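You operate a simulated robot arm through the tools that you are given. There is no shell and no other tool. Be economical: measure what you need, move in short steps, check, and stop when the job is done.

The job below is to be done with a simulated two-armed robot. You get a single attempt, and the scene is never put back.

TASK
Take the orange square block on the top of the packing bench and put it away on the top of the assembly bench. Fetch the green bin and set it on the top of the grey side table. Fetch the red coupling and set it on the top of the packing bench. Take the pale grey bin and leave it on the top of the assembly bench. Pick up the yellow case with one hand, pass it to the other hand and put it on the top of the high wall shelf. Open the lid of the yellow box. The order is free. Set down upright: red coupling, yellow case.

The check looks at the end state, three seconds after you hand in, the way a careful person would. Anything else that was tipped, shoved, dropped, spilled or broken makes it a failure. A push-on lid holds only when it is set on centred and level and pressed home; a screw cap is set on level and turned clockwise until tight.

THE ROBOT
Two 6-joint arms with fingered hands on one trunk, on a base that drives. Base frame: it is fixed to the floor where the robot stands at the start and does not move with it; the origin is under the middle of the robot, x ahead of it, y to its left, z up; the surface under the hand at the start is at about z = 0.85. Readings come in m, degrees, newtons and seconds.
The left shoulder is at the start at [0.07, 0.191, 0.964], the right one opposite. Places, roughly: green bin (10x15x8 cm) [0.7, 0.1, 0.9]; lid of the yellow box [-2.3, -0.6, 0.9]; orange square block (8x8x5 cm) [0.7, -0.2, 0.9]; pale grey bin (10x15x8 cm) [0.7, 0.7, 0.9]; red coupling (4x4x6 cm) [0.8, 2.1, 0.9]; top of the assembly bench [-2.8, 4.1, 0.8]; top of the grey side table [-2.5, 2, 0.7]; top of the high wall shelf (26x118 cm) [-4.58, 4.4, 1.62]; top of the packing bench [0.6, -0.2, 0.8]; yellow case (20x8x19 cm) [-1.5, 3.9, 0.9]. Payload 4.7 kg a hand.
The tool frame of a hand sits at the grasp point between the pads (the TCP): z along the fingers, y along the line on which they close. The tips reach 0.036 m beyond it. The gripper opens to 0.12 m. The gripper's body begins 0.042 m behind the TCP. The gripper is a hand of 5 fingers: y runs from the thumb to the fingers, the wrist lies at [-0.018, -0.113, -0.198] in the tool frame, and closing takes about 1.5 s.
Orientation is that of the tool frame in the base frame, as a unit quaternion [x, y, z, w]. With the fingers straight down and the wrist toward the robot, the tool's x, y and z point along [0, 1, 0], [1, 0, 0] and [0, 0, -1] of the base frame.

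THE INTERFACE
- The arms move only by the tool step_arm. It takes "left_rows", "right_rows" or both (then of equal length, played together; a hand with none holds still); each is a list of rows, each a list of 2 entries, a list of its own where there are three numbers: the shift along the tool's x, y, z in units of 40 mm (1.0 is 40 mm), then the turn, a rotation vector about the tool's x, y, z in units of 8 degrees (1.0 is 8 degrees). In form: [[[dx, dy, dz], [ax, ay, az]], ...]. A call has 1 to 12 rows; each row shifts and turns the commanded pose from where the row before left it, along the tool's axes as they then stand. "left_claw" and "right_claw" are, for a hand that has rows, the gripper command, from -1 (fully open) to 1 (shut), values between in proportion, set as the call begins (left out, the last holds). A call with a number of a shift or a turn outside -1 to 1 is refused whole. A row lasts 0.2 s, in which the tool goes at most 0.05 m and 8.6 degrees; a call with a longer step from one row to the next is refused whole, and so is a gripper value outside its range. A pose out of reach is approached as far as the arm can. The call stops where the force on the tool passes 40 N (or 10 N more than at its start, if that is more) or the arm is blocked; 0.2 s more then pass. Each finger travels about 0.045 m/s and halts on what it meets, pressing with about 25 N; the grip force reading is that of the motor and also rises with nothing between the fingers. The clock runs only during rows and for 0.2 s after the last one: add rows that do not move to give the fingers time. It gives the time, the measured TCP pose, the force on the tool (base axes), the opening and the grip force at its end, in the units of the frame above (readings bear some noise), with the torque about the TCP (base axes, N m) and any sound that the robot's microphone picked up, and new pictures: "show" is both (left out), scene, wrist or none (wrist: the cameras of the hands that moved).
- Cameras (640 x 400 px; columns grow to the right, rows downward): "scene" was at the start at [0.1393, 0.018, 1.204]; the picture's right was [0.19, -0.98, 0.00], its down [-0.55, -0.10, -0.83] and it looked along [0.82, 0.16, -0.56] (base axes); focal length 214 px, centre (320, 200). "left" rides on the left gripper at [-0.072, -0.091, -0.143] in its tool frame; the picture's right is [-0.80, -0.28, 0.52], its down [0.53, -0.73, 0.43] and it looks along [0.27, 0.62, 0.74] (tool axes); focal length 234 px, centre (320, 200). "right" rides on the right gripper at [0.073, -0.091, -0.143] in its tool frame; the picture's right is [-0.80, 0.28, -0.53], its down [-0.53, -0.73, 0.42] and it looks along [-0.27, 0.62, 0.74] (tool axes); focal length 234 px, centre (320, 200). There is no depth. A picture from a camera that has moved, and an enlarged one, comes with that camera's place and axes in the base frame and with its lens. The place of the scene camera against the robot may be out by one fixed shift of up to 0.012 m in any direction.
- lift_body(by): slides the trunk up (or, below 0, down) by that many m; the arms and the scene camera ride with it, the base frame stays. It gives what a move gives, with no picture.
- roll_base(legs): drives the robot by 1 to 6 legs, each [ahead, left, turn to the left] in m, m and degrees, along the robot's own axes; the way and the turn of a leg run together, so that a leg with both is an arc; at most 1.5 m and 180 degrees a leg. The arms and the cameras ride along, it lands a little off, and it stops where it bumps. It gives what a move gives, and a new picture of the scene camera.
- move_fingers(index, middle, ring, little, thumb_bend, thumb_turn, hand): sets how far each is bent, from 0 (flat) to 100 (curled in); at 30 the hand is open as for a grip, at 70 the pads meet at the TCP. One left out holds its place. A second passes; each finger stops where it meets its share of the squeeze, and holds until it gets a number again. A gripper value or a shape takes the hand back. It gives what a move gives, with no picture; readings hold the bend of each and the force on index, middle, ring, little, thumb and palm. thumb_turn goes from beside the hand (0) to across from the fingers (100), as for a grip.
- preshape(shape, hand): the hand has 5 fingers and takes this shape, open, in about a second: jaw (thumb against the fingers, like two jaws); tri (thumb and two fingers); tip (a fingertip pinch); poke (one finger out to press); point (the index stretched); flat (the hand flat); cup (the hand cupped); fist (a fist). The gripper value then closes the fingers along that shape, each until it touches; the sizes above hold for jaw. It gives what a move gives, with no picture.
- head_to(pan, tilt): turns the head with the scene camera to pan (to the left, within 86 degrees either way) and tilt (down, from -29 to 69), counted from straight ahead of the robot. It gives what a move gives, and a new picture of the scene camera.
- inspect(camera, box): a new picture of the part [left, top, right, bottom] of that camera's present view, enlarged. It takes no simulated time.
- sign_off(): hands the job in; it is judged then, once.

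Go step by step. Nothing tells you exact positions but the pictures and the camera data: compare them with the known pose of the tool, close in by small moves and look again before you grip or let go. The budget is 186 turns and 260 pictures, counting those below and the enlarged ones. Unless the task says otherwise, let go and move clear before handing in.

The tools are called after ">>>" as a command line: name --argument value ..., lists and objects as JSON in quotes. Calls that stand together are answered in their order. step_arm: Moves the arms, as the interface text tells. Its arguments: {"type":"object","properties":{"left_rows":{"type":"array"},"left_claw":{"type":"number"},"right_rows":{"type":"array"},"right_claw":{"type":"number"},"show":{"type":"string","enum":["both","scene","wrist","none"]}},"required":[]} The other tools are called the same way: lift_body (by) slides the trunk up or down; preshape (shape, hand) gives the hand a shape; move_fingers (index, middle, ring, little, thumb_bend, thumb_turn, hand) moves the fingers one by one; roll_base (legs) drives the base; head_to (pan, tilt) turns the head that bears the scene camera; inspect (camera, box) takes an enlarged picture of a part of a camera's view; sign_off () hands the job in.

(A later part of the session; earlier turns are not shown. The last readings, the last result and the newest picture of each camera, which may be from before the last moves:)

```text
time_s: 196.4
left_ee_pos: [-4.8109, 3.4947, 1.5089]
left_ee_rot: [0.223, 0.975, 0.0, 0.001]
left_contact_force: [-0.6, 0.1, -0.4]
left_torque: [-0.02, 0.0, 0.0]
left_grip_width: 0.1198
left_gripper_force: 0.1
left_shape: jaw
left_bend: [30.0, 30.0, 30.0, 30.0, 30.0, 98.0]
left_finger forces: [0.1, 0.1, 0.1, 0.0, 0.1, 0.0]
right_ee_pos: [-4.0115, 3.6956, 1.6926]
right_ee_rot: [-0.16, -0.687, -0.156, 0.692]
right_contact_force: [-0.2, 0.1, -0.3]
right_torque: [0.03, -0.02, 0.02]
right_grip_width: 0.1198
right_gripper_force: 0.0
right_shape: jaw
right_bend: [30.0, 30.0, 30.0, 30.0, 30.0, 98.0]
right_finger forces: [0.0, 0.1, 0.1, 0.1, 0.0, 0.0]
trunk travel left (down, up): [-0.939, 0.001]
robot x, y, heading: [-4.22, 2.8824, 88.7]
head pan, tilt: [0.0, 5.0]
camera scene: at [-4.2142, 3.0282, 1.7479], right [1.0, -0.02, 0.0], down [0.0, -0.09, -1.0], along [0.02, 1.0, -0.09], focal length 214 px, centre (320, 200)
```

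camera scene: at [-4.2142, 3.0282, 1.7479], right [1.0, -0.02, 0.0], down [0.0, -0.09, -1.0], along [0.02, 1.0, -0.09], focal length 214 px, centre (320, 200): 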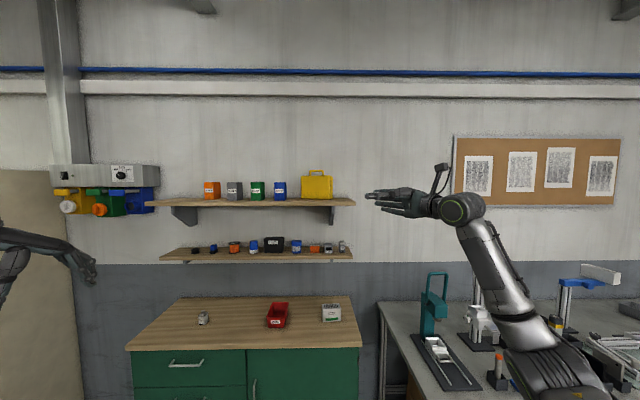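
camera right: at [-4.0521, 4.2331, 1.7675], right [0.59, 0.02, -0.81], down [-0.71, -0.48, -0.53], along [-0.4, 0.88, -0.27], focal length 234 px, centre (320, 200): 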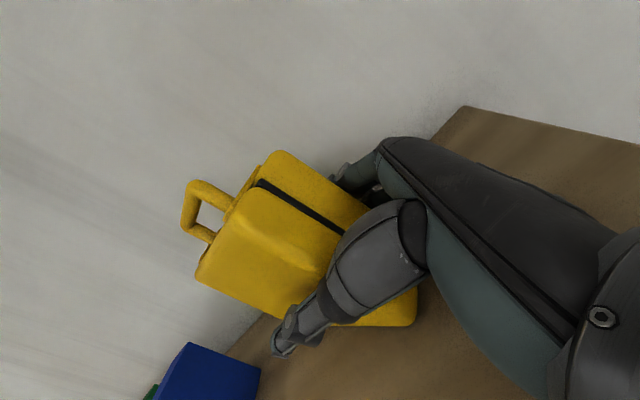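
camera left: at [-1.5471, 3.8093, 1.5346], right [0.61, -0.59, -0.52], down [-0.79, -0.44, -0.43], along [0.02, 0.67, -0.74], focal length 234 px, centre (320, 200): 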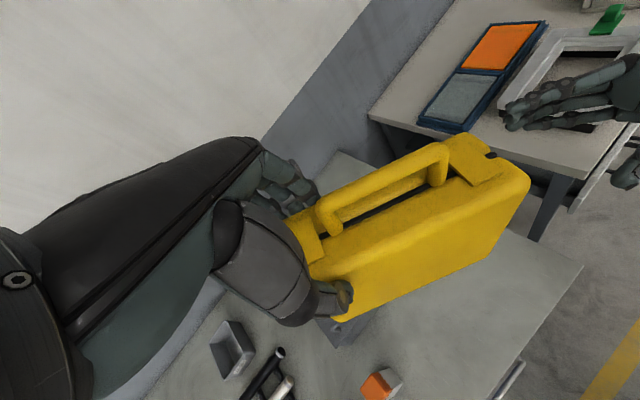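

The case stands upright on the shelf. Now I restore both hands to the normal downward pose and lower the trunk for travel.

>>> step_arm --left_rows '[[[0, 0, 0], [0, 0, -0.77]], [[0, 0, 0], [0, 0, -0.77]], [[0, 0, 0], [0, 0, -0.77]], [[0, 0, 0], [0, 0, -0.77]], [[0, 0, 0], [0, 0, 0]], [[0, 0, 0], [0, 0, 0]], [[0, 0, 0], [0, 0, 0]], [[0, 0, 0], [0, 0, 0]], [[0, 0, 0], [0, 0, 0]], [[0, 0, 0], [0, 0, 0]], [[0, 0, 0], [0, 0, 0]], [[0, 0, 0], [0, 0, 0]]]' --right_rows '[[[0, 0, 0], [0, -0.94, 0]], [[0, 0, 0], [0, -0.94, 0]], [[0, 0, 0], [0, -0.94, 0]], [[0, 0, 0], [0, -0.94, 0]], [[0, 0, 0], [0, -0.94, 0]], [[0, 0, 0], [0, -0.94, 0]], [[0, 0, 0], [0, -0.94, 0]], [[0, 0, 0], [0, -0.94, 0]], [[0, 0, 0], [0, -0.94, 0]], [[0, 0, 0], [0, -0.94, 0]], [[0, 0, 0], [0, -0.94, 0]], [[0, 0, 0], [0, -0.91, 0]]]' --show "none"

>>> step_arm --right_rows '[[[0, 0, 0.9], [0, 0, -0.76]], [[0, 0, 0.9], [0, 0, -0.76]], [[0, 0, 0.9], [0, 0, -0.76]], [[0, 0, 0.9], [0, 0, -0.76]], [[0, 0, 0.9], [0, 0, 0]]]' --show "none"

>>> roll_base --legs '[[-0.2, 0, 0], [0, 0, -90]]'

>>> head_to --pan -55 --tilt 18

```text
time_s: 199.0
left_ee_pos: [-4.8124, 3.4926, 1.5091]
left_ee_rot: [0.01, 1.0, 0.0, 0.001]
left_contact_force: [0.0, 0.6, -0.7]
left_torque: [-0.01, 0.0, 0.0]
left_grip_width: 0.1197
left_gripper_force: 0.0
left_shape: jaw
left_bend: [30.0, 30.0, 30.0, 30.0, 30.0, 98.0]
left_finger forces: [0.0, 0.0, 0.0, 0.0, 0.0, 0.0]
right_ee_pos: [-4.0138, 3.6936, 1.6938]
right_ee_rot: [0.223, 0.975, -0.002, -0.001]
right_contact_force: [-0.3, -0.5, -0.6]
right_torque: [0.01, -0.03, 0.01]
right_grip_width: 0.1199
right_gripper_force: 0.1
right_shape: jaw
right_bend: [30.0, 30.0, 30.0, 30.0, 30.0, 98.0]
right_finger forces: [0.0, 0.0, 0.0, 0.0, 0.0, 0.1]
trunk travel left (down, up): [-0.939, 0.001]
robot x, y, heading: [-4.221, 2.882, 88.6]
head pan, tilt: [0.0, 5.0]
```

```text
time_s: 200.2
left_ee_pos: [-4.8107, 3.494, 1.5083]
left_ee_rot: [0.011, 1.0, -0.001, 0.001]
left_contact_force: [-0.6, 0.1, 0.8]
left_torque: [0.0, 0.03, 0.0]
left_grip_width: 0.12
left_gripper_force: 0.0
left_shape: jaw
left_bend: [30.0, 30.0, 30.0, 30.0, 30.0, 98.0]
left_finger forces: [0.1, 0.1, 0.0, 0.0, 0.1, 0.0]
right_ee_pos: [-4.0136, 3.6974, 1.5137]
right_ee_rot: [0.012, 1.0, -0.001, -0.005]
right_contact_force: [0.4, 1.0, -0.3]
right_torque: [-0.06, 0.02, -0.01]
right_grip_width: 0.1197
right_gripper_force: 0.0
right_shape: jaw
right_bend: [30.0, 30.0, 30.0, 30.0, 30.0, 98.0]
right_finger forces: [0.0, 0.0, 0.1, 0.1, 0.0, 0.1]
trunk travel left (down, up): [-0.939, 0.001]
robot x, y, heading: [-4.2201, 2.8852, 88.7]
head pan, tilt: [0.0, 5.0]
```

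```text
time_s: 205.8
left_ee_pos: [-3.5982, 3.26, 1.5105]
left_ee_rot: [0.722, 0.692, -0.001, 0.001]
left_contact_force: [0.8, -1.0, 0.4]
left_torque: [0.01, -0.02, -0.03]
left_grip_width: 0.1197
left_gripper_force: 0.0
left_shape: jaw
left_bend: [30.0, 30.0, 30.0, 30.0, 30.0, 98.0]
left_finger forces: [0.1, 0.1, 0.0, 0.1, 0.0, 0.0]
right_ee_pos: [-3.4165, 2.4583, 1.5153]
right_ee_rot: [0.725, 0.688, 0.0, -0.004]
right_contact_force: [-0.3, 0.6, 0.1]
right_torque: [-0.02, -0.03, -0.05]
right_grip_width: 0.1197
right_gripper_force: 0.1
right_shape: jaw
right_bend: [30.0, 30.0, 30.0, 30.0, 30.0, 98.0]
right_finger forces: [0.0, 0.1, 0.1, 0.0, 0.0, 0.0]
trunk travel left (down, up): [-0.939, 0.001]
robot x, y, heading: [-4.2219, 2.6818, -2.9]
head pan, tilt: [0.0, 5.0]
camera scene: at [-4.0795, 2.6778, 1.7482], right [-0.04, -1.0, 0.0], down [-0.09, 0.0, -1.0], along [1.0, -0.04, -0.09], focal length 214 px, centre (320, 200)
```

scene: 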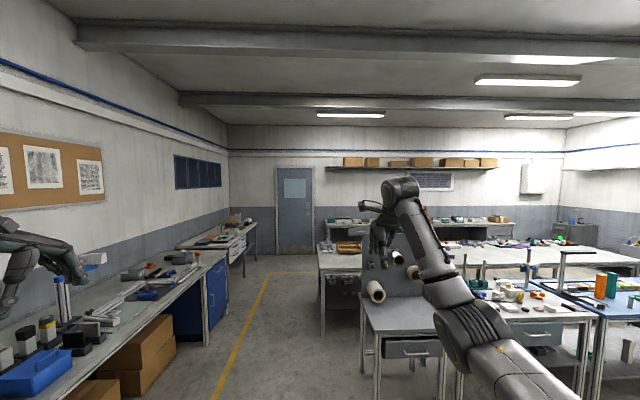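

```text
time_s: 207.1
left_ee_pos: [-3.5996, 3.2592, 1.5094]
left_ee_rot: [0.723, 0.691, -0.001, 0.001]
left_contact_force: [-0.2, -1.0, -0.1]
left_torque: [0.0, -0.05, 0.04]
left_grip_width: 0.12
left_gripper_force: 0.1
left_shape: jaw
left_bend: [30.0, 30.0, 30.0, 30.0, 30.0, 98.0]
left_finger forces: [0.1, 0.0, 0.0, 0.1, 0.0, 0.0]
right_ee_pos: [-3.4162, 2.4574, 1.5158]
right_ee_rot: [0.724, 0.689, 0.002, -0.005]
right_contact_force: [-0.4, -0.4, 0.1]
right_torque: [0.0, 0.01, 0.03]
right_grip_width: 0.1197
right_gripper_force: 0.0
right_shape: jaw
right_bend: [30.0, 30.0, 30.0, 30.0, 30.0, 98.0]
right_finger forces: [0.0, 0.0, 0.1, 0.1, 0.0, 0.0]
trunk travel left (down, up): [-0.939, 0.001]
robot x, y, heading: [-4.2274, 2.6843, -2.6]
head pan, tilt: [-55.0, 18.0]
camera scene: at [-4.121, 2.6027, 1.7271], right [-0.84, -0.54, 0.0], down [-0.17, 0.26, -0.95], along [0.51, -0.8, -0.31], focal length 214 px, centre (320, 200)
```

scene: 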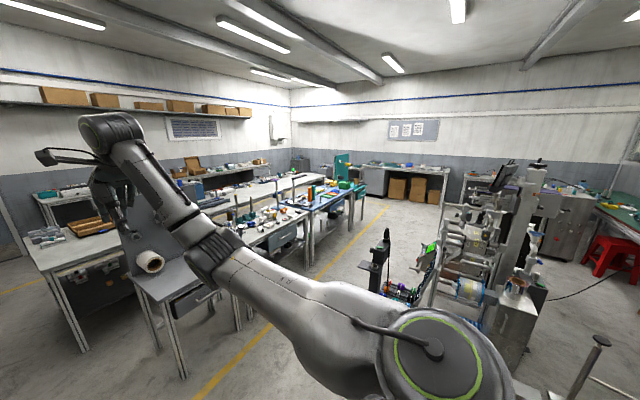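

I can see the grey side table (with a backboard on its far side), and the aisle at x ≈ -3.1 leading south to the blue table with the yellow box. I drive along it with the hands kept high.

>>> roll_base --legs '[[1.1, 0, 2.8], [0, -1.3, 0]]'

>>> head_to --pan -45 --tilt 25

```text
time_s: 218.8
left_ee_pos: [-2.5248, 1.9618, 1.509]
left_ee_rot: [0.712, 0.702, -0.001, 0.001]
left_contact_force: [1.0, 0.5, -0.6]
left_torque: [-0.02, -0.03, 0.0]
left_grip_width: 0.1203
left_gripper_force: 0.0
left_shape: jaw
left_bend: [30.0, 30.0, 30.0, 30.0, 30.0, 98.0]
left_finger forces: [0.0, 0.0, 0.0, 0.0, 0.0, 0.1]
right_ee_pos: [-2.3201, 1.1663, 1.5156]
right_ee_rot: [0.716, 0.699, 0.001, -0.003]
right_contact_force: [0.2, -0.2, 0.1]
right_torque: [0.01, 0.02, -0.02]
right_grip_width: 0.1199
right_gripper_force: 0.1
right_shape: jaw
right_bend: [30.0, 30.0, 30.0, 30.0, 30.0, 98.0]
right_finger forces: [0.0, 0.0, 0.1, 0.0, 0.0, 0.1]
trunk travel left (down, up): [-0.939, 0.001]
robot x, y, heading: [-3.133, 1.3693, -1.1]
head pan, tilt: [-55.0, 18.0]
camera scene: at [-3.0283, 1.292, 1.7271], right [-0.83, -0.56, 0.0], down [-0.17, 0.26, -0.95], along [0.53, -0.79, -0.31], focal length 214 px, centre (320, 200)
```

scene: 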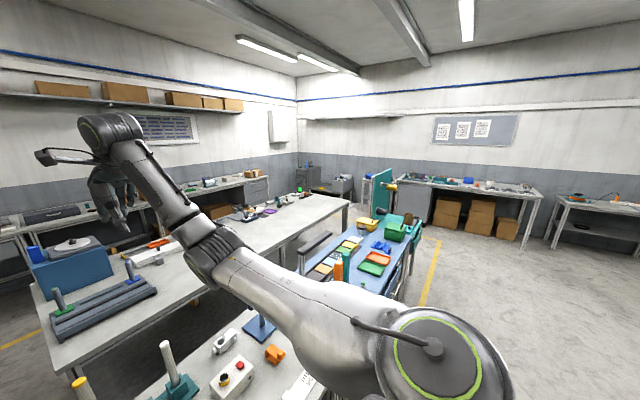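

```text
time_s: 219.5
left_ee_pos: [-2.5256, 1.9607, 1.5097]
left_ee_rot: [0.714, 0.7, 0.0, 0.0]
left_contact_force: [-0.2, -0.8, -0.7]
left_torque: [0.01, 0.04, -0.01]
left_grip_width: 0.1198
left_gripper_force: 0.2
left_shape: jaw
left_bend: [30.0, 30.0, 30.0, 30.0, 30.0, 98.0]
left_finger forces: [0.1, 0.1, 0.1, 0.0, 0.0, 0.0]
right_ee_pos: [-2.3195, 1.1647, 1.5147]
right_ee_rot: [0.715, 0.699, 0.001, -0.003]
right_contact_force: [-0.3, 0.3, 0.3]
right_torque: [-0.03, 0.01, 0.04]
right_grip_width: 0.1202
right_gripper_force: 0.0
right_shape: jaw
right_bend: [30.0, 30.0, 30.0, 30.0, 30.0, 98.0]
right_finger forces: [0.0, 0.0, 0.1, 0.1, 0.1, 0.0]
trunk travel left (down, up): [-0.939, 0.001]
robot x, y, heading: [-3.1341, 1.3677, -1.0]
head pan, tilt: [-45.0, 25.0]
camera scene: at [-3.0165, 1.3021, 1.7158], right [-0.72, -0.69, 0.0], down [-0.29, 0.3, -0.91], along [0.63, -0.65, -0.42], focal length 214 px, centre (320, 200)
```

scene: 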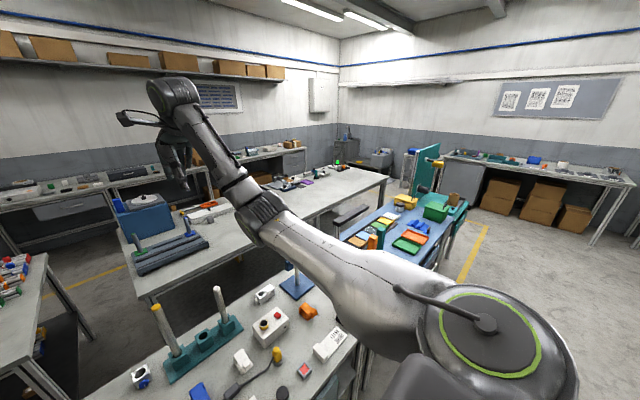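

The yellow box is at the far end of the blue table next to the green one. I continue 1.45 m and look.

>>> roll_base --legs '[[0, -1.45, 1]]'

>>> head_to --pan -20 --tilt 38

```text
time_s: 226.8
left_ee_pos: [-2.5485, 0.5117, 1.5088]
left_ee_rot: [0.706, 0.708, -0.001, 0.001]
left_contact_force: [-0.7, 0.5, 0.1]
left_torque: [0.04, 0.02, 0.0]
left_grip_width: 0.1198
left_gripper_force: 0.0
left_shape: jaw
left_bend: [30.0, 30.0, 30.0, 30.0, 30.0, 98.0]
left_finger forces: [0.0, 0.0, 0.0, 0.1, 0.0, 0.0]
right_ee_pos: [-2.3306, -0.2823, 1.515]
right_ee_rot: [0.71, 0.704, 0.002, -0.003]
right_contact_force: [0.0, 0.5, -0.3]
right_torque: [-0.03, 0.0, 0.0]
right_grip_width: 0.1199
right_gripper_force: 0.0
right_shape: jaw
right_bend: [30.0, 30.0, 30.0, 30.0, 30.0, 98.0]
right_finger forces: [0.1, 0.0, 0.0, 0.0, 0.1, 0.0]
trunk travel left (down, up): [-0.939, 0.001]
robot x, y, heading: [-3.1461, -0.0926, -0.0]
head pan, tilt: [-45.0, 25.0]
camera scene: at [-3.0296, -0.1562, 1.7158], right [-0.71, -0.71, 0.0], down [-0.3, 0.3, -0.91], along [0.64, -0.64, -0.42], focal length 214 px, centre (320, 200)
```

scene: 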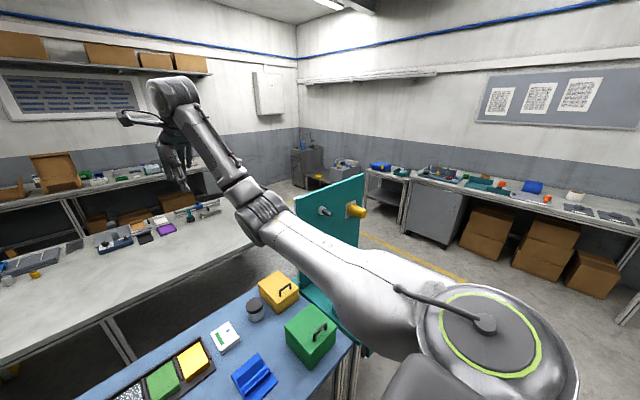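

```text
time_s: 227.7
left_ee_pos: [-2.5493, 0.5086, 1.5101]
left_ee_rot: [0.707, 0.707, 0.0, 0.001]
left_contact_force: [0.0, 0.3, -0.5]
left_torque: [-0.01, -0.01, 0.0]
left_grip_width: 0.1199
left_gripper_force: 0.1
left_shape: jaw
left_bend: [30.0, 30.0, 30.0, 30.0, 30.0, 98.0]
left_finger forces: [0.0, 0.0, 0.0, 0.0, 0.1, 0.0]
right_ee_pos: [-2.3305, -0.2832, 1.5138]
right_ee_rot: [0.71, 0.704, 0.002, -0.005]
right_contact_force: [0.5, -0.1, -0.3]
right_torque: [0.0, 0.01, -0.01]
right_grip_width: 0.1198
right_gripper_force: 0.1
right_shape: jaw
right_bend: [30.0, 30.0, 30.0, 30.0, 30.0, 98.0]
right_finger forces: [0.0, 0.1, 0.0, 0.0, 0.0, 0.0]
trunk travel left (down, up): [-0.939, 0.001]
robot x, y, heading: [-3.1473, -0.0931, -0.1]
head pan, tilt: [-20.0, 38.0]
camera scene: at [-3.0136, -0.122, 1.6954], right [-0.34, -0.94, 0.0], down [-0.58, 0.21, -0.79], along [0.74, -0.27, -0.62], focal length 214 px, centre (320, 200)
```

scene: 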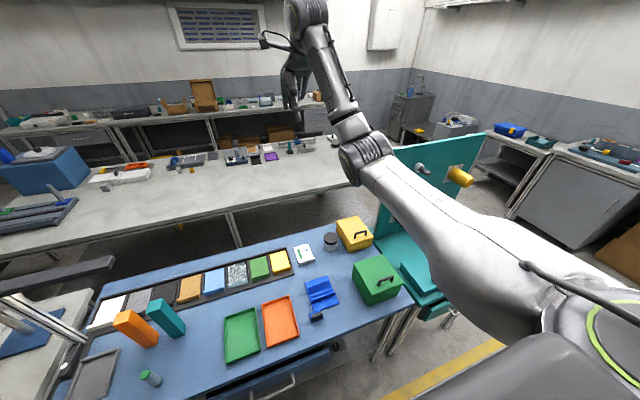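

The yellow box has a black bail handle on its lid. I enlarge it to see the hinge side.

>>> inspect --camera "scene" --box '[310, 200, 430, 275]'

>>> inspect --camera "right" --box '[0, 0, 640, 400]'

```text
5.33 times, centred on (370, 238) of scene
camera zoom: at [-3.0136, -0.122, 1.6954], right [-0.34, -0.94, 0.0], down [-0.58, 0.21, -0.79], along [0.74, -0.27, -0.62], focal length 1144 px, centre (53, 0)
```

zoom: 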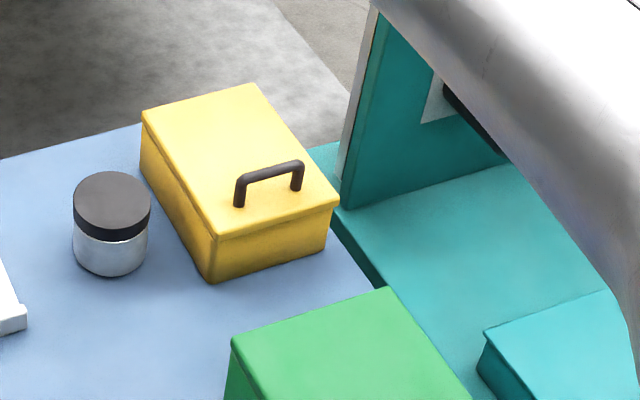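

```text
1.00 times, centred on (320, 200) of right (not enlarged: the box is as wide or as high as the picture)
camera zoom: at [-2.4216, -0.2115, 1.6583], right [0.28, -0.81, 0.52], down [-0.74, -0.52, -0.43], along [0.62, -0.26, -0.74], focal length 234 px, centre (320, 200)
```

zoom: 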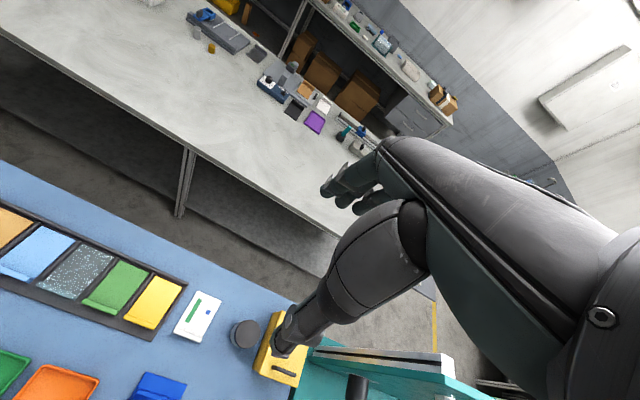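

The lid's handle is at its front (near me), hinge on the far edge (x ≈ -2.256); the teal panel stands right beside it, so the left hand is better. I strafe south, move the right hand aside and lower the trunk.

>>> step_arm --right_rows '[[[-0.9, -0.45, 0], [0, 0, 0]], [[-0.9, -0.45, 0], [0, 0, 0]], [[-0.9, -0.45, 0], [0, 0, 0]], [[-0.9, -0.45, 0], [0, 0, 0]], [[-0.9, -0.45, 0], [0, 0, 0]], [[-0.9, -0.45, 0], [0, 0, 0]], [[-0.9, -0.45, 0], [0, 0, 0]], [[-0.9, -0.45, 0], [0, 0, 0]], [[-0.9, -0.45, 0], [0, 0, 0]]]' --show "none"

>>> roll_base --legs '[[-0.01, -0.87, 0]]'

>>> head_to --pan 25 --tilt 38

```text
time_s: 229.7
left_ee_pos: [-2.5515, 0.5067, 1.5126]
left_ee_rot: [0.707, 0.708, 0.0, 0.0]
left_contact_force: [0.1, -0.4, 0.1]
left_torque: [0.0, -0.01, -0.01]
left_grip_width: 0.1199
left_gripper_force: 0.0
left_shape: jaw
left_bend: [30.0, 30.0, 30.0, 30.0, 30.0, 98.0]
left_finger forces: [0.1, 0.1, 0.0, 0.1, 0.1, 0.1]
right_ee_pos: [-2.4659, -0.6156, 1.5064]
right_ee_rot: [0.709, 0.705, 0.003, -0.004]
right_contact_force: [-0.4, -0.1, -0.2]
right_torque: [0.05, 0.0, 0.02]
right_grip_width: 0.1198
right_gripper_force: 0.1
right_shape: jaw
right_bend: [30.0, 30.0, 30.0, 30.0, 30.0, 98.0]
right_finger forces: [0.0, 0.0, 0.0, 0.0, 0.0, 0.0]
right hand out of reach, approached as far as the arm can: row 1, 2, 3, 4
trunk travel left (down, up): [-0.939, 0.001]
robot x, y, heading: [-3.1472, -0.0944, -0.3]
head pan, tilt: [-20.0, 38.0]
```

```text
time_s: 234.3
left_ee_pos: [-2.5592, -0.3758, 1.5092]
left_ee_rot: [0.711, 0.703, -0.001, 0.001]
left_contact_force: [-0.7, 0.3, 0.0]
left_torque: [-0.03, -0.02, -0.04]
left_grip_width: 0.1197
left_gripper_force: 0.1
left_shape: jaw
left_bend: [30.0, 30.0, 30.0, 30.0, 30.0, 98.0]
left_finger forces: [0.0, 0.1, 0.0, 0.0, 0.1, 0.0]
right_ee_pos: [-2.4845, -1.4998, 1.5071]
right_ee_rot: [0.712, 0.702, 0.001, -0.004]
right_contact_force: [-0.4, 0.3, 0.3]
right_torque: [-0.01, 0.0, 0.01]
right_grip_width: 0.1199
right_gripper_force: 0.1
right_shape: jaw
right_bend: [30.0, 30.0, 30.0, 30.0, 30.0, 98.0]
right_finger forces: [0.0, 0.0, 0.1, 0.0, 0.1, 0.1]
trunk travel left (down, up): [-0.939, 0.001]
robot x, y, heading: [-3.162, -0.9737, -0.8]
head pan, tilt: [-20.0, 38.0]
camera scene: at [-3.0296, -1.0031, 1.6954], right [-0.35, -0.94, 0.0], down [-0.58, 0.22, -0.79], along [0.74, -0.28, -0.62], focal length 214 px, centre (320, 200)
```

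scene: 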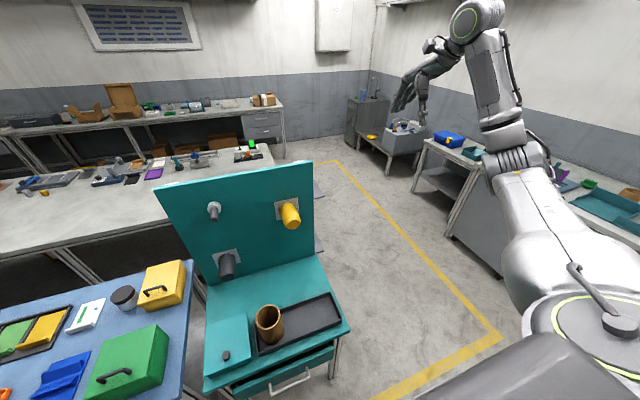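

```text
time_s: 235.4
left_ee_pos: [-2.5591, -0.3784, 1.5094]
left_ee_rot: [0.711, 0.703, 0.0, 0.001]
left_contact_force: [1.3, 0.0, -0.6]
left_torque: [-0.02, -0.02, 0.0]
left_grip_width: 0.1198
left_gripper_force: 0.0
left_shape: jaw
left_bend: [30.0, 30.0, 30.0, 30.0, 30.0, 98.0]
left_finger forces: [0.0, 0.0, 0.0, 0.1, 0.1, 0.1]
right_ee_pos: [-2.4847, -1.5011, 1.505]
right_ee_rot: [0.713, 0.701, 0.002, -0.004]
right_contact_force: [-0.7, 0.2, -0.1]
right_torque: [0.01, 0.0, 0.01]
right_grip_width: 0.1202
right_gripper_force: 0.1
right_shape: jaw
right_bend: [30.0, 30.0, 30.0, 30.0, 30.0, 98.0]
right_finger forces: [0.0, 0.0, 0.0, 0.0, 0.0, 0.0]
trunk travel left (down, up): [-0.939, 0.001]
robot x, y, heading: [-3.1624, -0.9751, -0.4]
head pan, tilt: [25.0, 38.0]
camera scene: at [-3.0317, -0.9385, 1.6954], right [0.41, -0.91, 0.0], down [-0.56, -0.25, -0.79], along [0.72, 0.32, -0.62], focal length 214 px, centre (320, 200)
```

scene: 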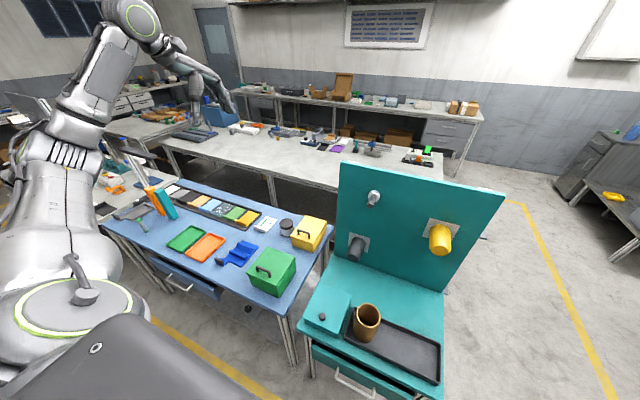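

Clear view. I lower the trunk 30 cm and enlarge the yellow box from both cameras.

>>> lift_body --by -0.3

>>> inspect --camera "scene" --box '[240, 120, 400, 220]'

>>> inspect --camera "left" --box '[0, 0, 640, 400]'

```text
time_s: 238.4
left_ee_pos: [-2.5596, -0.3775, 1.2099]
left_ee_rot: [0.711, 0.703, -0.002, 0.001]
left_contact_force: [-0.1, 0.0, 0.1]
left_torque: [0.03, 0.0, -0.04]
left_grip_width: 0.12
left_gripper_force: 0.0
left_shape: jaw
left_bend: [30.0, 30.0, 30.0, 30.0, 30.0, 98.0]
left_finger forces: [0.1, 0.1, 0.0, 0.0, 0.0, 0.0]
right_ee_pos: [-2.4847, -1.501, 1.2062]
right_ee_rot: [0.713, 0.701, 0.002, -0.004]
right_contact_force: [-0.2, 0.2, -0.5]
right_torque: [-0.02, 0.02, 0.01]
right_grip_width: 0.1199
right_gripper_force: 0.0
right_shape: jaw
right_bend: [30.0, 30.0, 30.0, 30.0, 30.0, 98.0]
right_finger forces: [0.0, 0.0, 0.1, 0.0, 0.0, 0.1]
trunk travel left (down, up): [-0.639, 0.301]
robot x, y, heading: [-3.1635, -0.9747, -0.4]
head pan, tilt: [25.0, 38.0]
```

```text
4.00 times, centred on (320, 170) of scene
camera zoom: at [-3.032, -0.9386, 1.3955], right [0.41, -0.91, 0.0], down [-0.56, -0.25, -0.79], along [0.72, 0.32, -0.62], focal length 858 px, centre (320, 320)
```

zoom: 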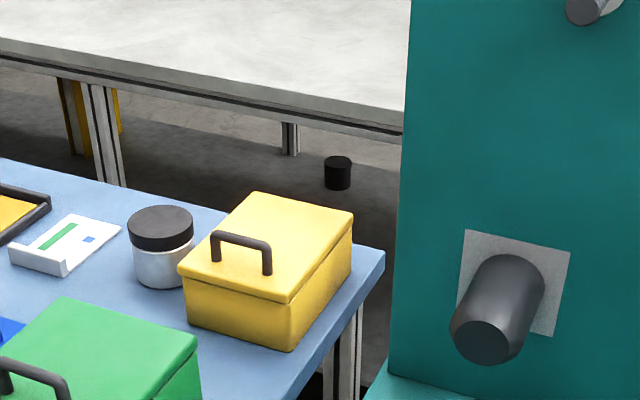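

```text
1.00 times, centred on (320, 200) of left (not enlarged: the box is as wide or as high as the picture)
camera zoom: at [-2.6511, -0.4484, 1.3545], right [-0.29, -0.8, -0.52], down [-0.73, 0.54, -0.43], along [0.62, 0.26, -0.74], focal length 234 px, centre (320, 200)
```

zoom: 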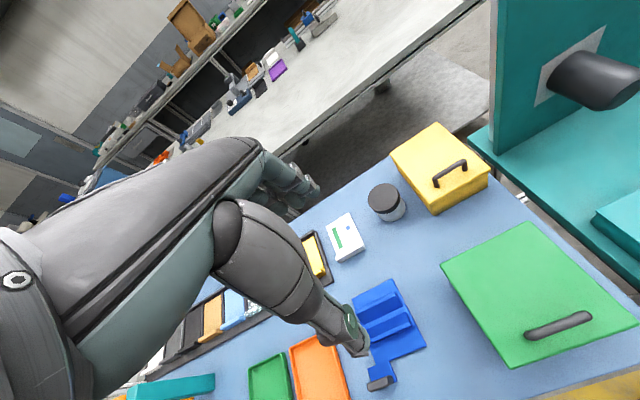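

By triangulation the lid top is at z ≈ 0.89, handle bar at x ≈ -2.405, y -0.53…-0.59, z ≈ 0.92, hinge at x ≈ -2.27. I bring the left hand above the handle, half closed.

>>> step_arm --left_rows '[[[-0.65, 0.557, 0.64], [0, 0, 0]], [[-0.65, 0.557, 0.64], [0, 0, 0]], [[-0.65, 0.557, 0.64], [0, 0, 0]], [[-0.65, 0.557, 0.64], [0, 0, 0]], [[-0.65, 0.557, 0.64], [0, 0, 0]], [[-0.65, 0.557, 0.64], [0, 0, 0]], [[-0.65, 0.557, 0.64], [0, 0, 0]], [[0, 0, 0], [0, 0, 0]]]' --left_claw 0.1

>>> inspect --camera "scene" --box '[240, 100, 400, 200]'

```text
time_s: 240.2
left_ee_pos: [-2.4054, -0.5625, 1.0301]
left_ee_rot: [0.71, 0.704, 0.0, 0.001]
left_contact_force: [0.0, 0.0, 0.7]
left_torque: [-0.02, -0.02, 0.04]
left_grip_width: 0.0545
left_gripper_force: 0.1
left_shape: jaw
left_bend: [74.0, 47.0, 44.0, 42.0, 72.0, 100.0]
left_finger forces: [0.0, 0.1, 0.1, 0.0, 0.0, 0.0]
right_ee_pos: [-2.4857, -1.5007, 1.206]
right_ee_rot: [0.712, 0.702, 0.002, -0.003]
right_contact_force: [1.1, -0.1, 0.8]
right_torque: [-0.04, -0.03, -0.01]
right_grip_width: 0.1199
right_gripper_force: 0.0
right_shape: jaw
right_bend: [30.0, 30.0, 30.0, 30.0, 30.0, 98.0]
right_finger forces: [0.0, 0.0, 0.1, 0.1, 0.1, 0.0]
trunk travel left (down, up): [-0.639, 0.301]
robot x, y, heading: [-3.1638, -0.9782, -0.4]
head pan, tilt: [25.0, 38.0]
camera scene: at [-3.0327, -0.938, 1.3955], right [0.41, -0.91, 0.0], down [-0.56, -0.25, -0.79], along [0.72, 0.32, -0.62], focal length 214 px, centre (320, 200)
camera left: at [-2.4972, -0.6336, 1.176], right [-0.29, -0.8, -0.52], down [-0.73, 0.54, -0.43], along [0.62, 0.26, -0.74], focal length 234 px, centre (320, 200)
```

scene: 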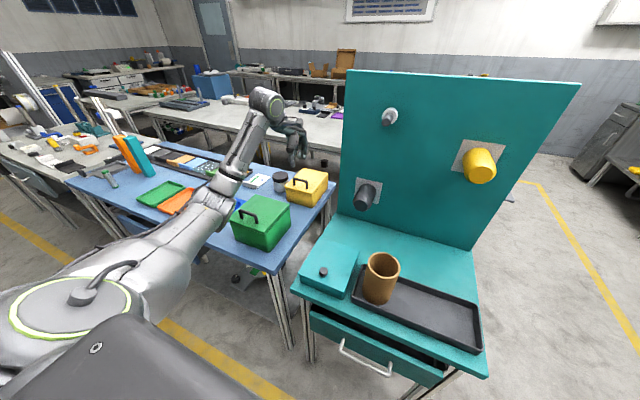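
left: 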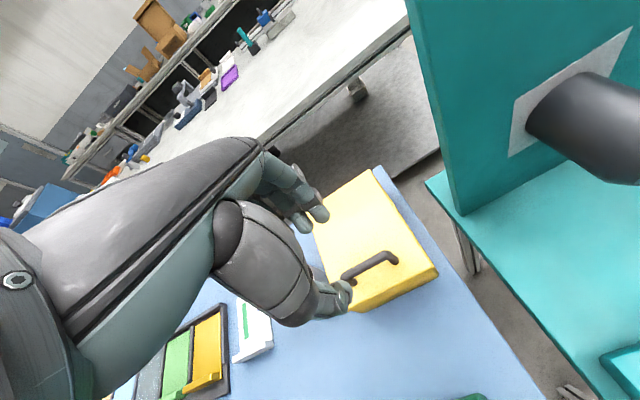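

```text
4.00 times, centred on (320, 150) of scene
camera zoom: at [-3.0327, -0.938, 1.3955], right [0.41, -0.91, 0.0], down [-0.56, -0.25, -0.79], along [0.72, 0.32, -0.62], focal length 858 px, centre (320, 400)
```

zoom: 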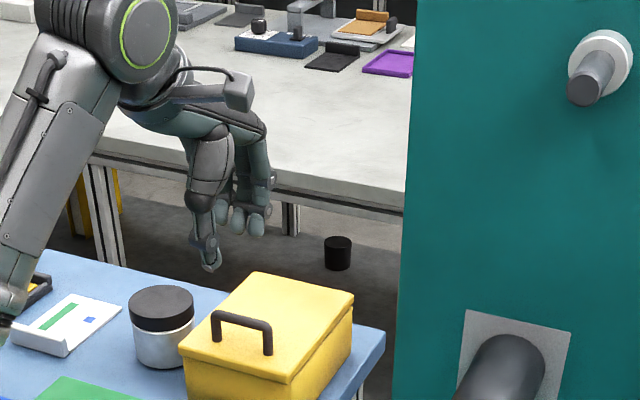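

The hand is right above the bar. I descend so the fingertips straddle it.

>>> step_arm --left_rows '[[[-0.1, 0, 0.6], [0, 0, 0]], [[0, 0, 0.6], [0, 0, 0]], [[0, 0, 0.5], [0, 0, 0]], [[0, 0, 0.3], [0, 0, 0]], [[0, 0, 0], [0, 0, 0]]]' --show "wrist"

>>> inspect --camera "scene" --box '[250, 110, 370, 185]'

```text
time_s: 241.4
left_ee_pos: [-2.4038, -0.5666, 0.951]
left_ee_rot: [0.711, 0.704, -0.001, 0.001]
left_contact_force: [0.7, -0.3, -0.3]
left_torque: [-0.03, 0.01, 0.0]
left_grip_width: 0.0542
left_gripper_force: 0.1
left_shape: jaw
left_bend: [74.0, 47.0, 44.0, 42.0, 72.0, 100.0]
left_finger forces: [0.0, 0.1, 0.0, 0.0, 0.0, 0.0]
right_ee_pos: [-2.4851, -1.5026, 1.2062]
right_ee_rot: [0.712, 0.702, 0.002, -0.004]
right_contact_force: [-0.4, 0.1, 0.0]
right_torque: [0.03, -0.03, 0.03]
right_grip_width: 0.1201
right_gripper_force: 0.1
right_shape: jaw
right_bend: [30.0, 30.0, 30.0, 30.0, 30.0, 98.0]
right_finger forces: [0.0, 0.0, 0.0, 0.0, 0.0, 0.0]
trunk travel left (down, up): [-0.639, 0.301]
robot x, y, heading: [-3.1626, -0.9741, -0.7]
head pan, tilt: [25.0, 38.0]
camera left: at [-2.496, -0.637, 1.0959], right [-0.29, -0.8, -0.52], down [-0.73, 0.54, -0.43], along [0.62, 0.26, -0.74], focal length 234 px, centre (320, 200)
```

left: 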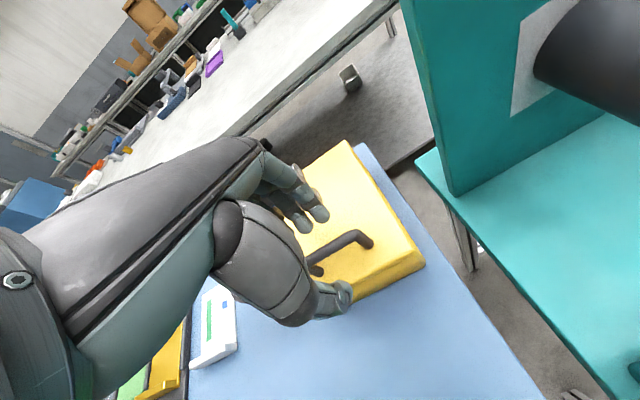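

```text
5.33 times, centred on (310, 148) of scene
camera zoom: at [-3.0319, -0.9388, 1.3954], right [0.41, -0.91, 0.0], down [-0.56, -0.25, -0.79], along [0.72, 0.32, -0.62], focal length 1144 px, centre (373, 480)
```

zoom: 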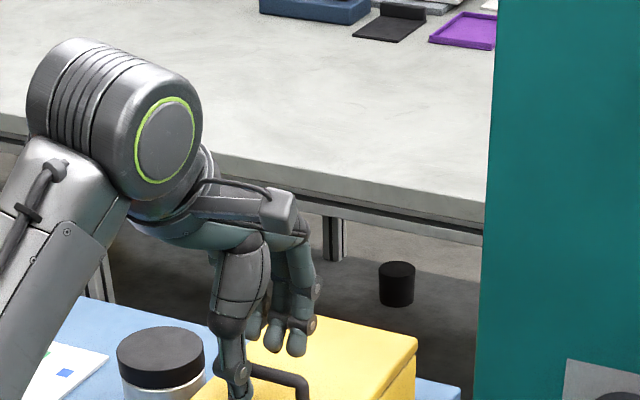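

The bar lies between thumb and fingers. A small correction (6 mm toward me, 8 mm right, 10 mm down), then close.

>>> step_arm --left_rows '[[[-0.2, -0.15, 0.25], [0, 0, 0]], [[0, 0, 0], [0, 0, 0]]]' --show "none"

>>> step_arm --left_rows '[[[0, 0, 0], [0, 0, 0]], [[0, 0, 0], [0, 0, 0]], [[0, 0, 0], [0, 0, 0]], [[0, 0, 0], [0, 0, 0]], [[0, 0, 0], [0, 0, 0]], [[0, 0, 0], [0, 0, 0]], [[0, 0, 0], [0, 0, 0]]]' --left_claw 1 --show "wrist"

```text
time_s: 242.1
left_ee_pos: [-2.4092, -0.5748, 0.9408]
left_ee_rot: [0.711, 0.703, 0.0, 0.001]
left_contact_force: [-0.5, -0.3, -0.1]
left_torque: [0.04, 0.0, 0.02]
left_grip_width: 0.0547
left_gripper_force: 0.0
left_shape: jaw
left_bend: [74.0, 47.0, 44.0, 42.0, 72.0, 100.0]
left_finger forces: [0.0, 0.1, 0.0, 0.1, 0.0, 0.0]
right_ee_pos: [-2.4853, -1.5005, 1.2062]
right_ee_rot: [0.712, 0.702, 0.002, -0.004]
right_contact_force: [-0.3, 0.4, -0.2]
right_torque: [-0.01, 0.0, 0.03]
right_grip_width: 0.1201
right_gripper_force: 0.1
right_shape: jaw
right_bend: [30.0, 30.0, 30.0, 30.0, 30.0, 98.0]
right_finger forces: [0.1, 0.0, 0.0, 0.0, 0.1, 0.0]
trunk travel left (down, up): [-0.639, 0.301]
robot x, y, heading: [-3.1644, -0.973, -0.7]
head pan, tilt: [25.0, 38.0]
```

```text
time_s: 243.7
left_ee_pos: [-2.4098, -0.5746, 0.94]
left_ee_rot: [0.711, 0.703, -0.001, -0.001]
left_contact_force: [-0.8, 0.3, -0.6]
left_torque: [-0.01, 0.03, -0.07]
left_grip_width: 0.0082
left_gripper_force: 24.6
left_shape: jaw
left_bend: [74.0, 56.0, 56.0, 56.0, 55.0, 100.0]
left_finger forces: [11.4, 6.0, 2.7, 0.0, 20.0, 0.0]
right_ee_pos: [-2.4852, -1.5017, 1.2057]
right_ee_rot: [0.713, 0.701, 0.002, -0.005]
right_contact_force: [-0.4, 0.7, -0.3]
right_torque: [-0.02, 0.01, -0.04]
right_grip_width: 0.1198
right_gripper_force: 0.1
right_shape: jaw
right_bend: [30.0, 30.0, 30.0, 30.0, 30.0, 98.0]
right_finger forces: [0.1, 0.1, 0.0, 0.1, 0.1, 0.1]
trunk travel left (down, up): [-0.639, 0.301]
robot x, y, heading: [-3.1619, -0.976, -0.5]
head pan, tilt: [25.0, 38.0]
camera left: at [-2.5024, -0.6446, 1.0856], right [-0.29, -0.8, -0.52], down [-0.73, 0.54, -0.42], along [0.62, 0.26, -0.74], focal length 234 px, centre (320, 200)
```

left: 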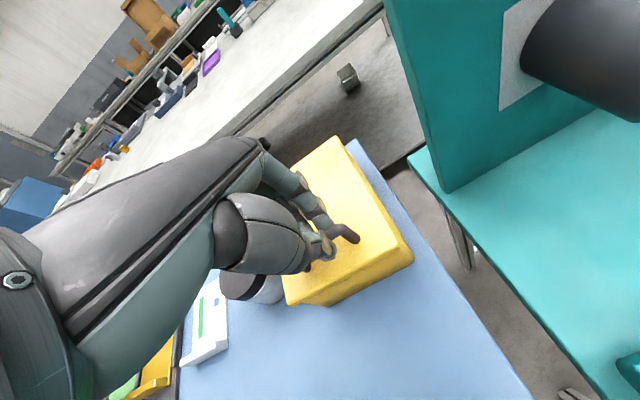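

The bar is held (8 mm). I lift along the lid's arc, first to about 30°, watching the force.

>>> step_arm --left_rows '[[[0, 0.09, -0.3], [0, 0, 0]], [[0, 0.09, -0.3], [0, 0, 0]], [[0, 0.14, -0.28], [0, 0, 0]], [[0, 0.14, -0.28], [0, 0, 0]], [[0, 0.19, -0.25], [0, 0, 0]], [[0, 0.19, -0.25], [0, 0, 0]], [[0, 0, 0], [0, 0, 0]]]'

```text
time_s: 245.2
left_ee_pos: [-2.377, -0.5731, 1.0067]
left_ee_rot: [0.711, 0.704, -0.002, 0.0]
left_contact_force: [4.6, 0.5, -6.2]
left_torque: [0.04, 0.06, -0.05]
left_grip_width: 0.0078
left_gripper_force: 25.5
left_shape: jaw
left_bend: [73.0, 55.0, 54.0, 56.0, 57.0, 100.0]
left_finger forces: [13.3, 7.6, 3.1, 0.0, 22.0, 0.0]
right_ee_pos: [-2.4832, -1.5017, 1.205]
right_ee_rot: [0.712, 0.702, 0.0, -0.004]
right_contact_force: [-0.4, 0.2, -0.8]
right_torque: [-0.05, 0.02, 0.03]
right_grip_width: 0.1199
right_gripper_force: 0.0
right_shape: jaw
right_bend: [30.0, 30.0, 30.0, 30.0, 30.0, 98.0]
right_finger forces: [0.0, 0.1, 0.1, 0.0, 0.0, 0.0]
trunk travel left (down, up): [-0.639, 0.301]
robot x, y, heading: [-3.162, -0.9754, -0.3]
head pan, tilt: [25.0, 38.0]
camera scene: at [-3.03, -0.9378, 1.3952], right [0.41, -0.91, 0.0], down [-0.56, -0.25, -0.79], along [0.72, 0.32, -0.62], focal length 214 px, centre (320, 200)
camera left: at [-2.4677, -0.6446, 1.151], right [-0.29, -0.8, -0.52], down [-0.73, 0.54, -0.42], along [0.62, 0.26, -0.74], focal length 234 px, centre (320, 200)
```

scene: 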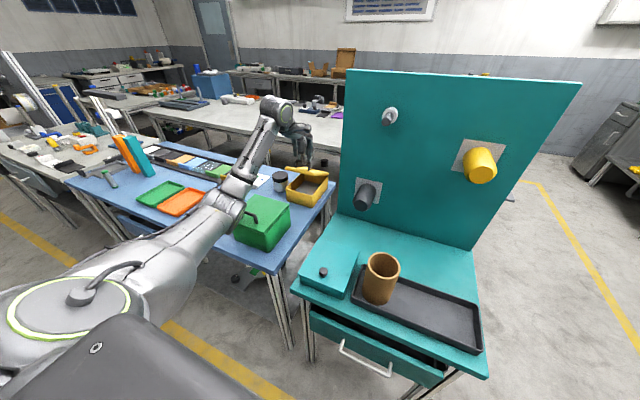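
left: 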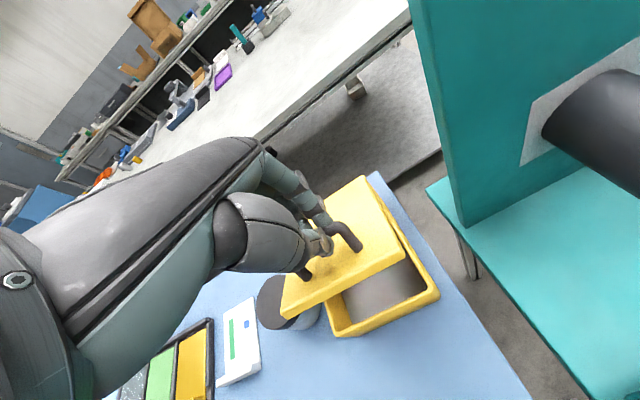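

The lid swings open cleanly. I continue along the arc to about 70°.

>>> step_arm --left_rows '[[[0, 0.23, -0.21], [0, 0, 0]], [[0, 0.23, -0.21], [0, 0, 0]], [[0, 0.26, -0.17], [0, 0, 0]], [[0, 0.26, -0.17], [0, 0, 0]], [[0, 0.29, -0.12], [0, 0, 0]], [[0, 0.29, -0.12], [0, 0, 0]], [[0, 0.3, -0.07], [0, 0, 0]], [[0, 0.3, -0.07], [0, 0, 0]], [[0, 0, 0], [0, 0, 0]]]'

```text
time_s: 247.2
left_ee_pos: [-2.2938, -0.5748, 1.0567]
left_ee_rot: [0.71, 0.704, 0.002, 0.001]
left_contact_force: [-5.0, 0.0, 19.3]
left_torque: [0.01, -0.01, 0.0]
left_grip_width: 0.0068
left_gripper_force: 25.2
left_shape: jaw
left_bend: [74.0, 59.0, 61.0, 56.0, 61.0, 100.0]
left_finger forces: [0.0, 0.1, 0.0, 0.0, 29.5, 0.0]
right_ee_pos: [-2.4891, -1.5027, 1.2093]
right_ee_rot: [0.713, 0.702, 0.004, -0.003]
right_contact_force: [0.5, -0.1, 0.2]
right_torque: [0.01, 0.03, -0.01]
right_grip_width: 0.1202
right_gripper_force: 0.0
right_shape: jaw
right_bend: [30.0, 30.0, 30.0, 30.0, 30.0, 98.0]
right_finger forces: [0.0, 0.0, 0.0, 0.1, 0.1, 0.0]
trunk travel left (down, up): [-0.639, 0.301]
robot x, y, heading: [-3.1625, -0.9739, -0.7]
head pan, tilt: [25.0, 38.0]
camera scene: at [-3.0359, -0.9398, 1.396], right [0.41, -0.91, 0.0], down [-0.56, -0.25, -0.79], along [0.72, 0.33, -0.61], focal length 214 px, centre (320, 200)
camera left: at [-2.3864, -0.6458, 1.2013], right [-0.28, -0.8, -0.53], down [-0.72, 0.54, -0.43], along [0.63, 0.26, -0.73], focal length 234 px, centre (320, 200)
```

scene: 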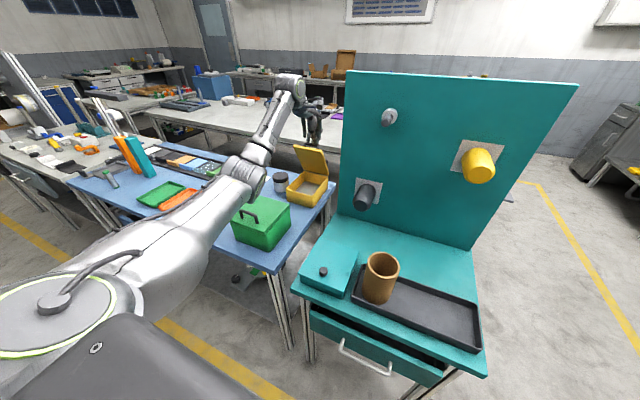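
left: 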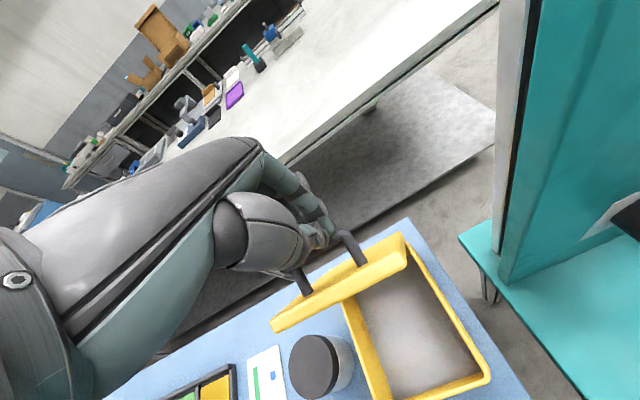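

The lid stands at about 70°; the thumb now presses in the gap. I relieve a little upward and push on in +x past the vertical.

>>> step_arm --left_rows '[[[0, 0, -0.25], [0, 0, 0]], [[0, 0.3, -0.05], [0, 0, 0]], [[0, 0.3, 0], [0, 0, 0]], [[0, 0.3, 0], [0, 0, 0]], [[0, 0.3, 0], [0, 0, 0]], [[0, 0.3, 0], [0, 0, 0]], [[0, 0, 0], [0, 0, 0]]]'

>>> inspect --camera "scene" --box '[250, 80, 370, 215]'

```text
time_s: 248.8
left_ee_pos: [-2.2307, -0.5751, 1.0642]
left_ee_rot: [0.711, 0.704, -0.001, 0.001]
left_contact_force: [0.2, -0.9, -1.0]
left_torque: [-0.04, -0.01, 0.01]
left_grip_width: 0.0069
left_gripper_force: 24.9
left_shape: jaw
left_bend: [74.0, 59.0, 61.0, 56.0, 61.0, 100.0]
left_finger forces: [0.0, 0.1, 0.0, 0.1, 0.0, 0.0]
right_ee_pos: [-2.4839, -1.5014, 1.2071]
right_ee_rot: [0.712, 0.702, 0.003, -0.005]
right_contact_force: [-0.1, 0.0, -0.8]
right_torque: [-0.01, 0.01, 0.01]
right_grip_width: 0.1199
right_gripper_force: 0.1
right_shape: jaw
right_bend: [30.0, 30.0, 30.0, 30.0, 30.0, 98.0]
right_finger forces: [0.0, 0.0, 0.0, 0.0, 0.0, 0.0]
trunk travel left (down, up): [-0.639, 0.301]
robot x, y, heading: [-3.1655, -0.974, -0.6]
head pan, tilt: [25.0, 38.0]
camera scene: at [-3.0318, -0.9383, 1.3954], right [0.41, -0.91, 0.0], down [-0.56, -0.25, -0.79], along [0.72, 0.32, -0.62], focal length 214 px, centre (320, 200)
camera left: at [-2.3223, -0.6462, 1.2088], right [-0.29, -0.8, -0.52], down [-0.73, 0.54, -0.43], along [0.62, 0.26, -0.74], focal length 234 px, centre (320, 200)
```

scene: 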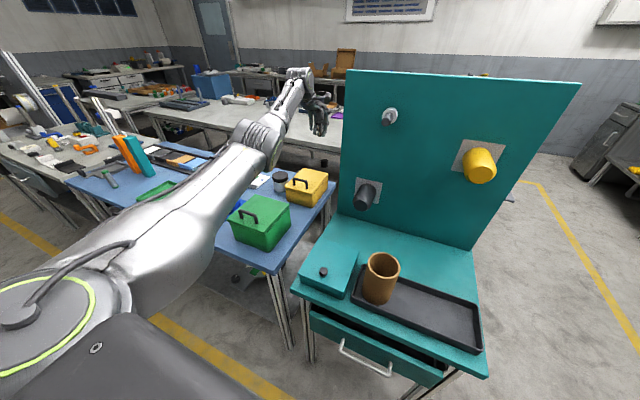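
left: 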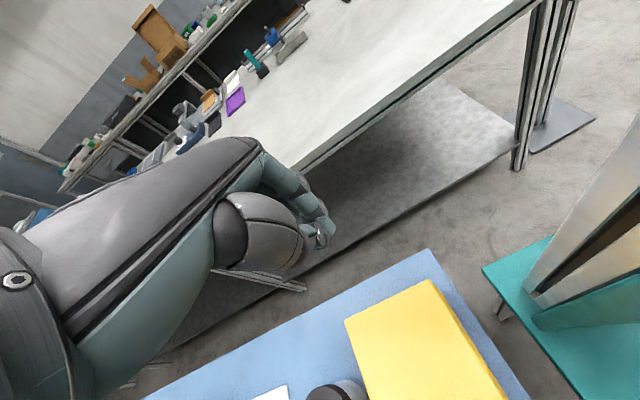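

```text
2.96 times, centred on (310, 148) of scene
camera zoom: at [-3.0318, -0.9383, 1.3954], right [0.41, -0.91, 0.0], down [-0.56, -0.25, -0.79], along [0.72, 0.32, -0.62], focal length 636 px, centre (350, 356)
```

zoom: 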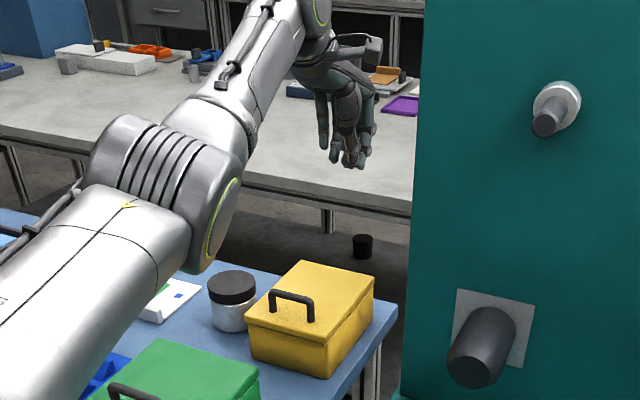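

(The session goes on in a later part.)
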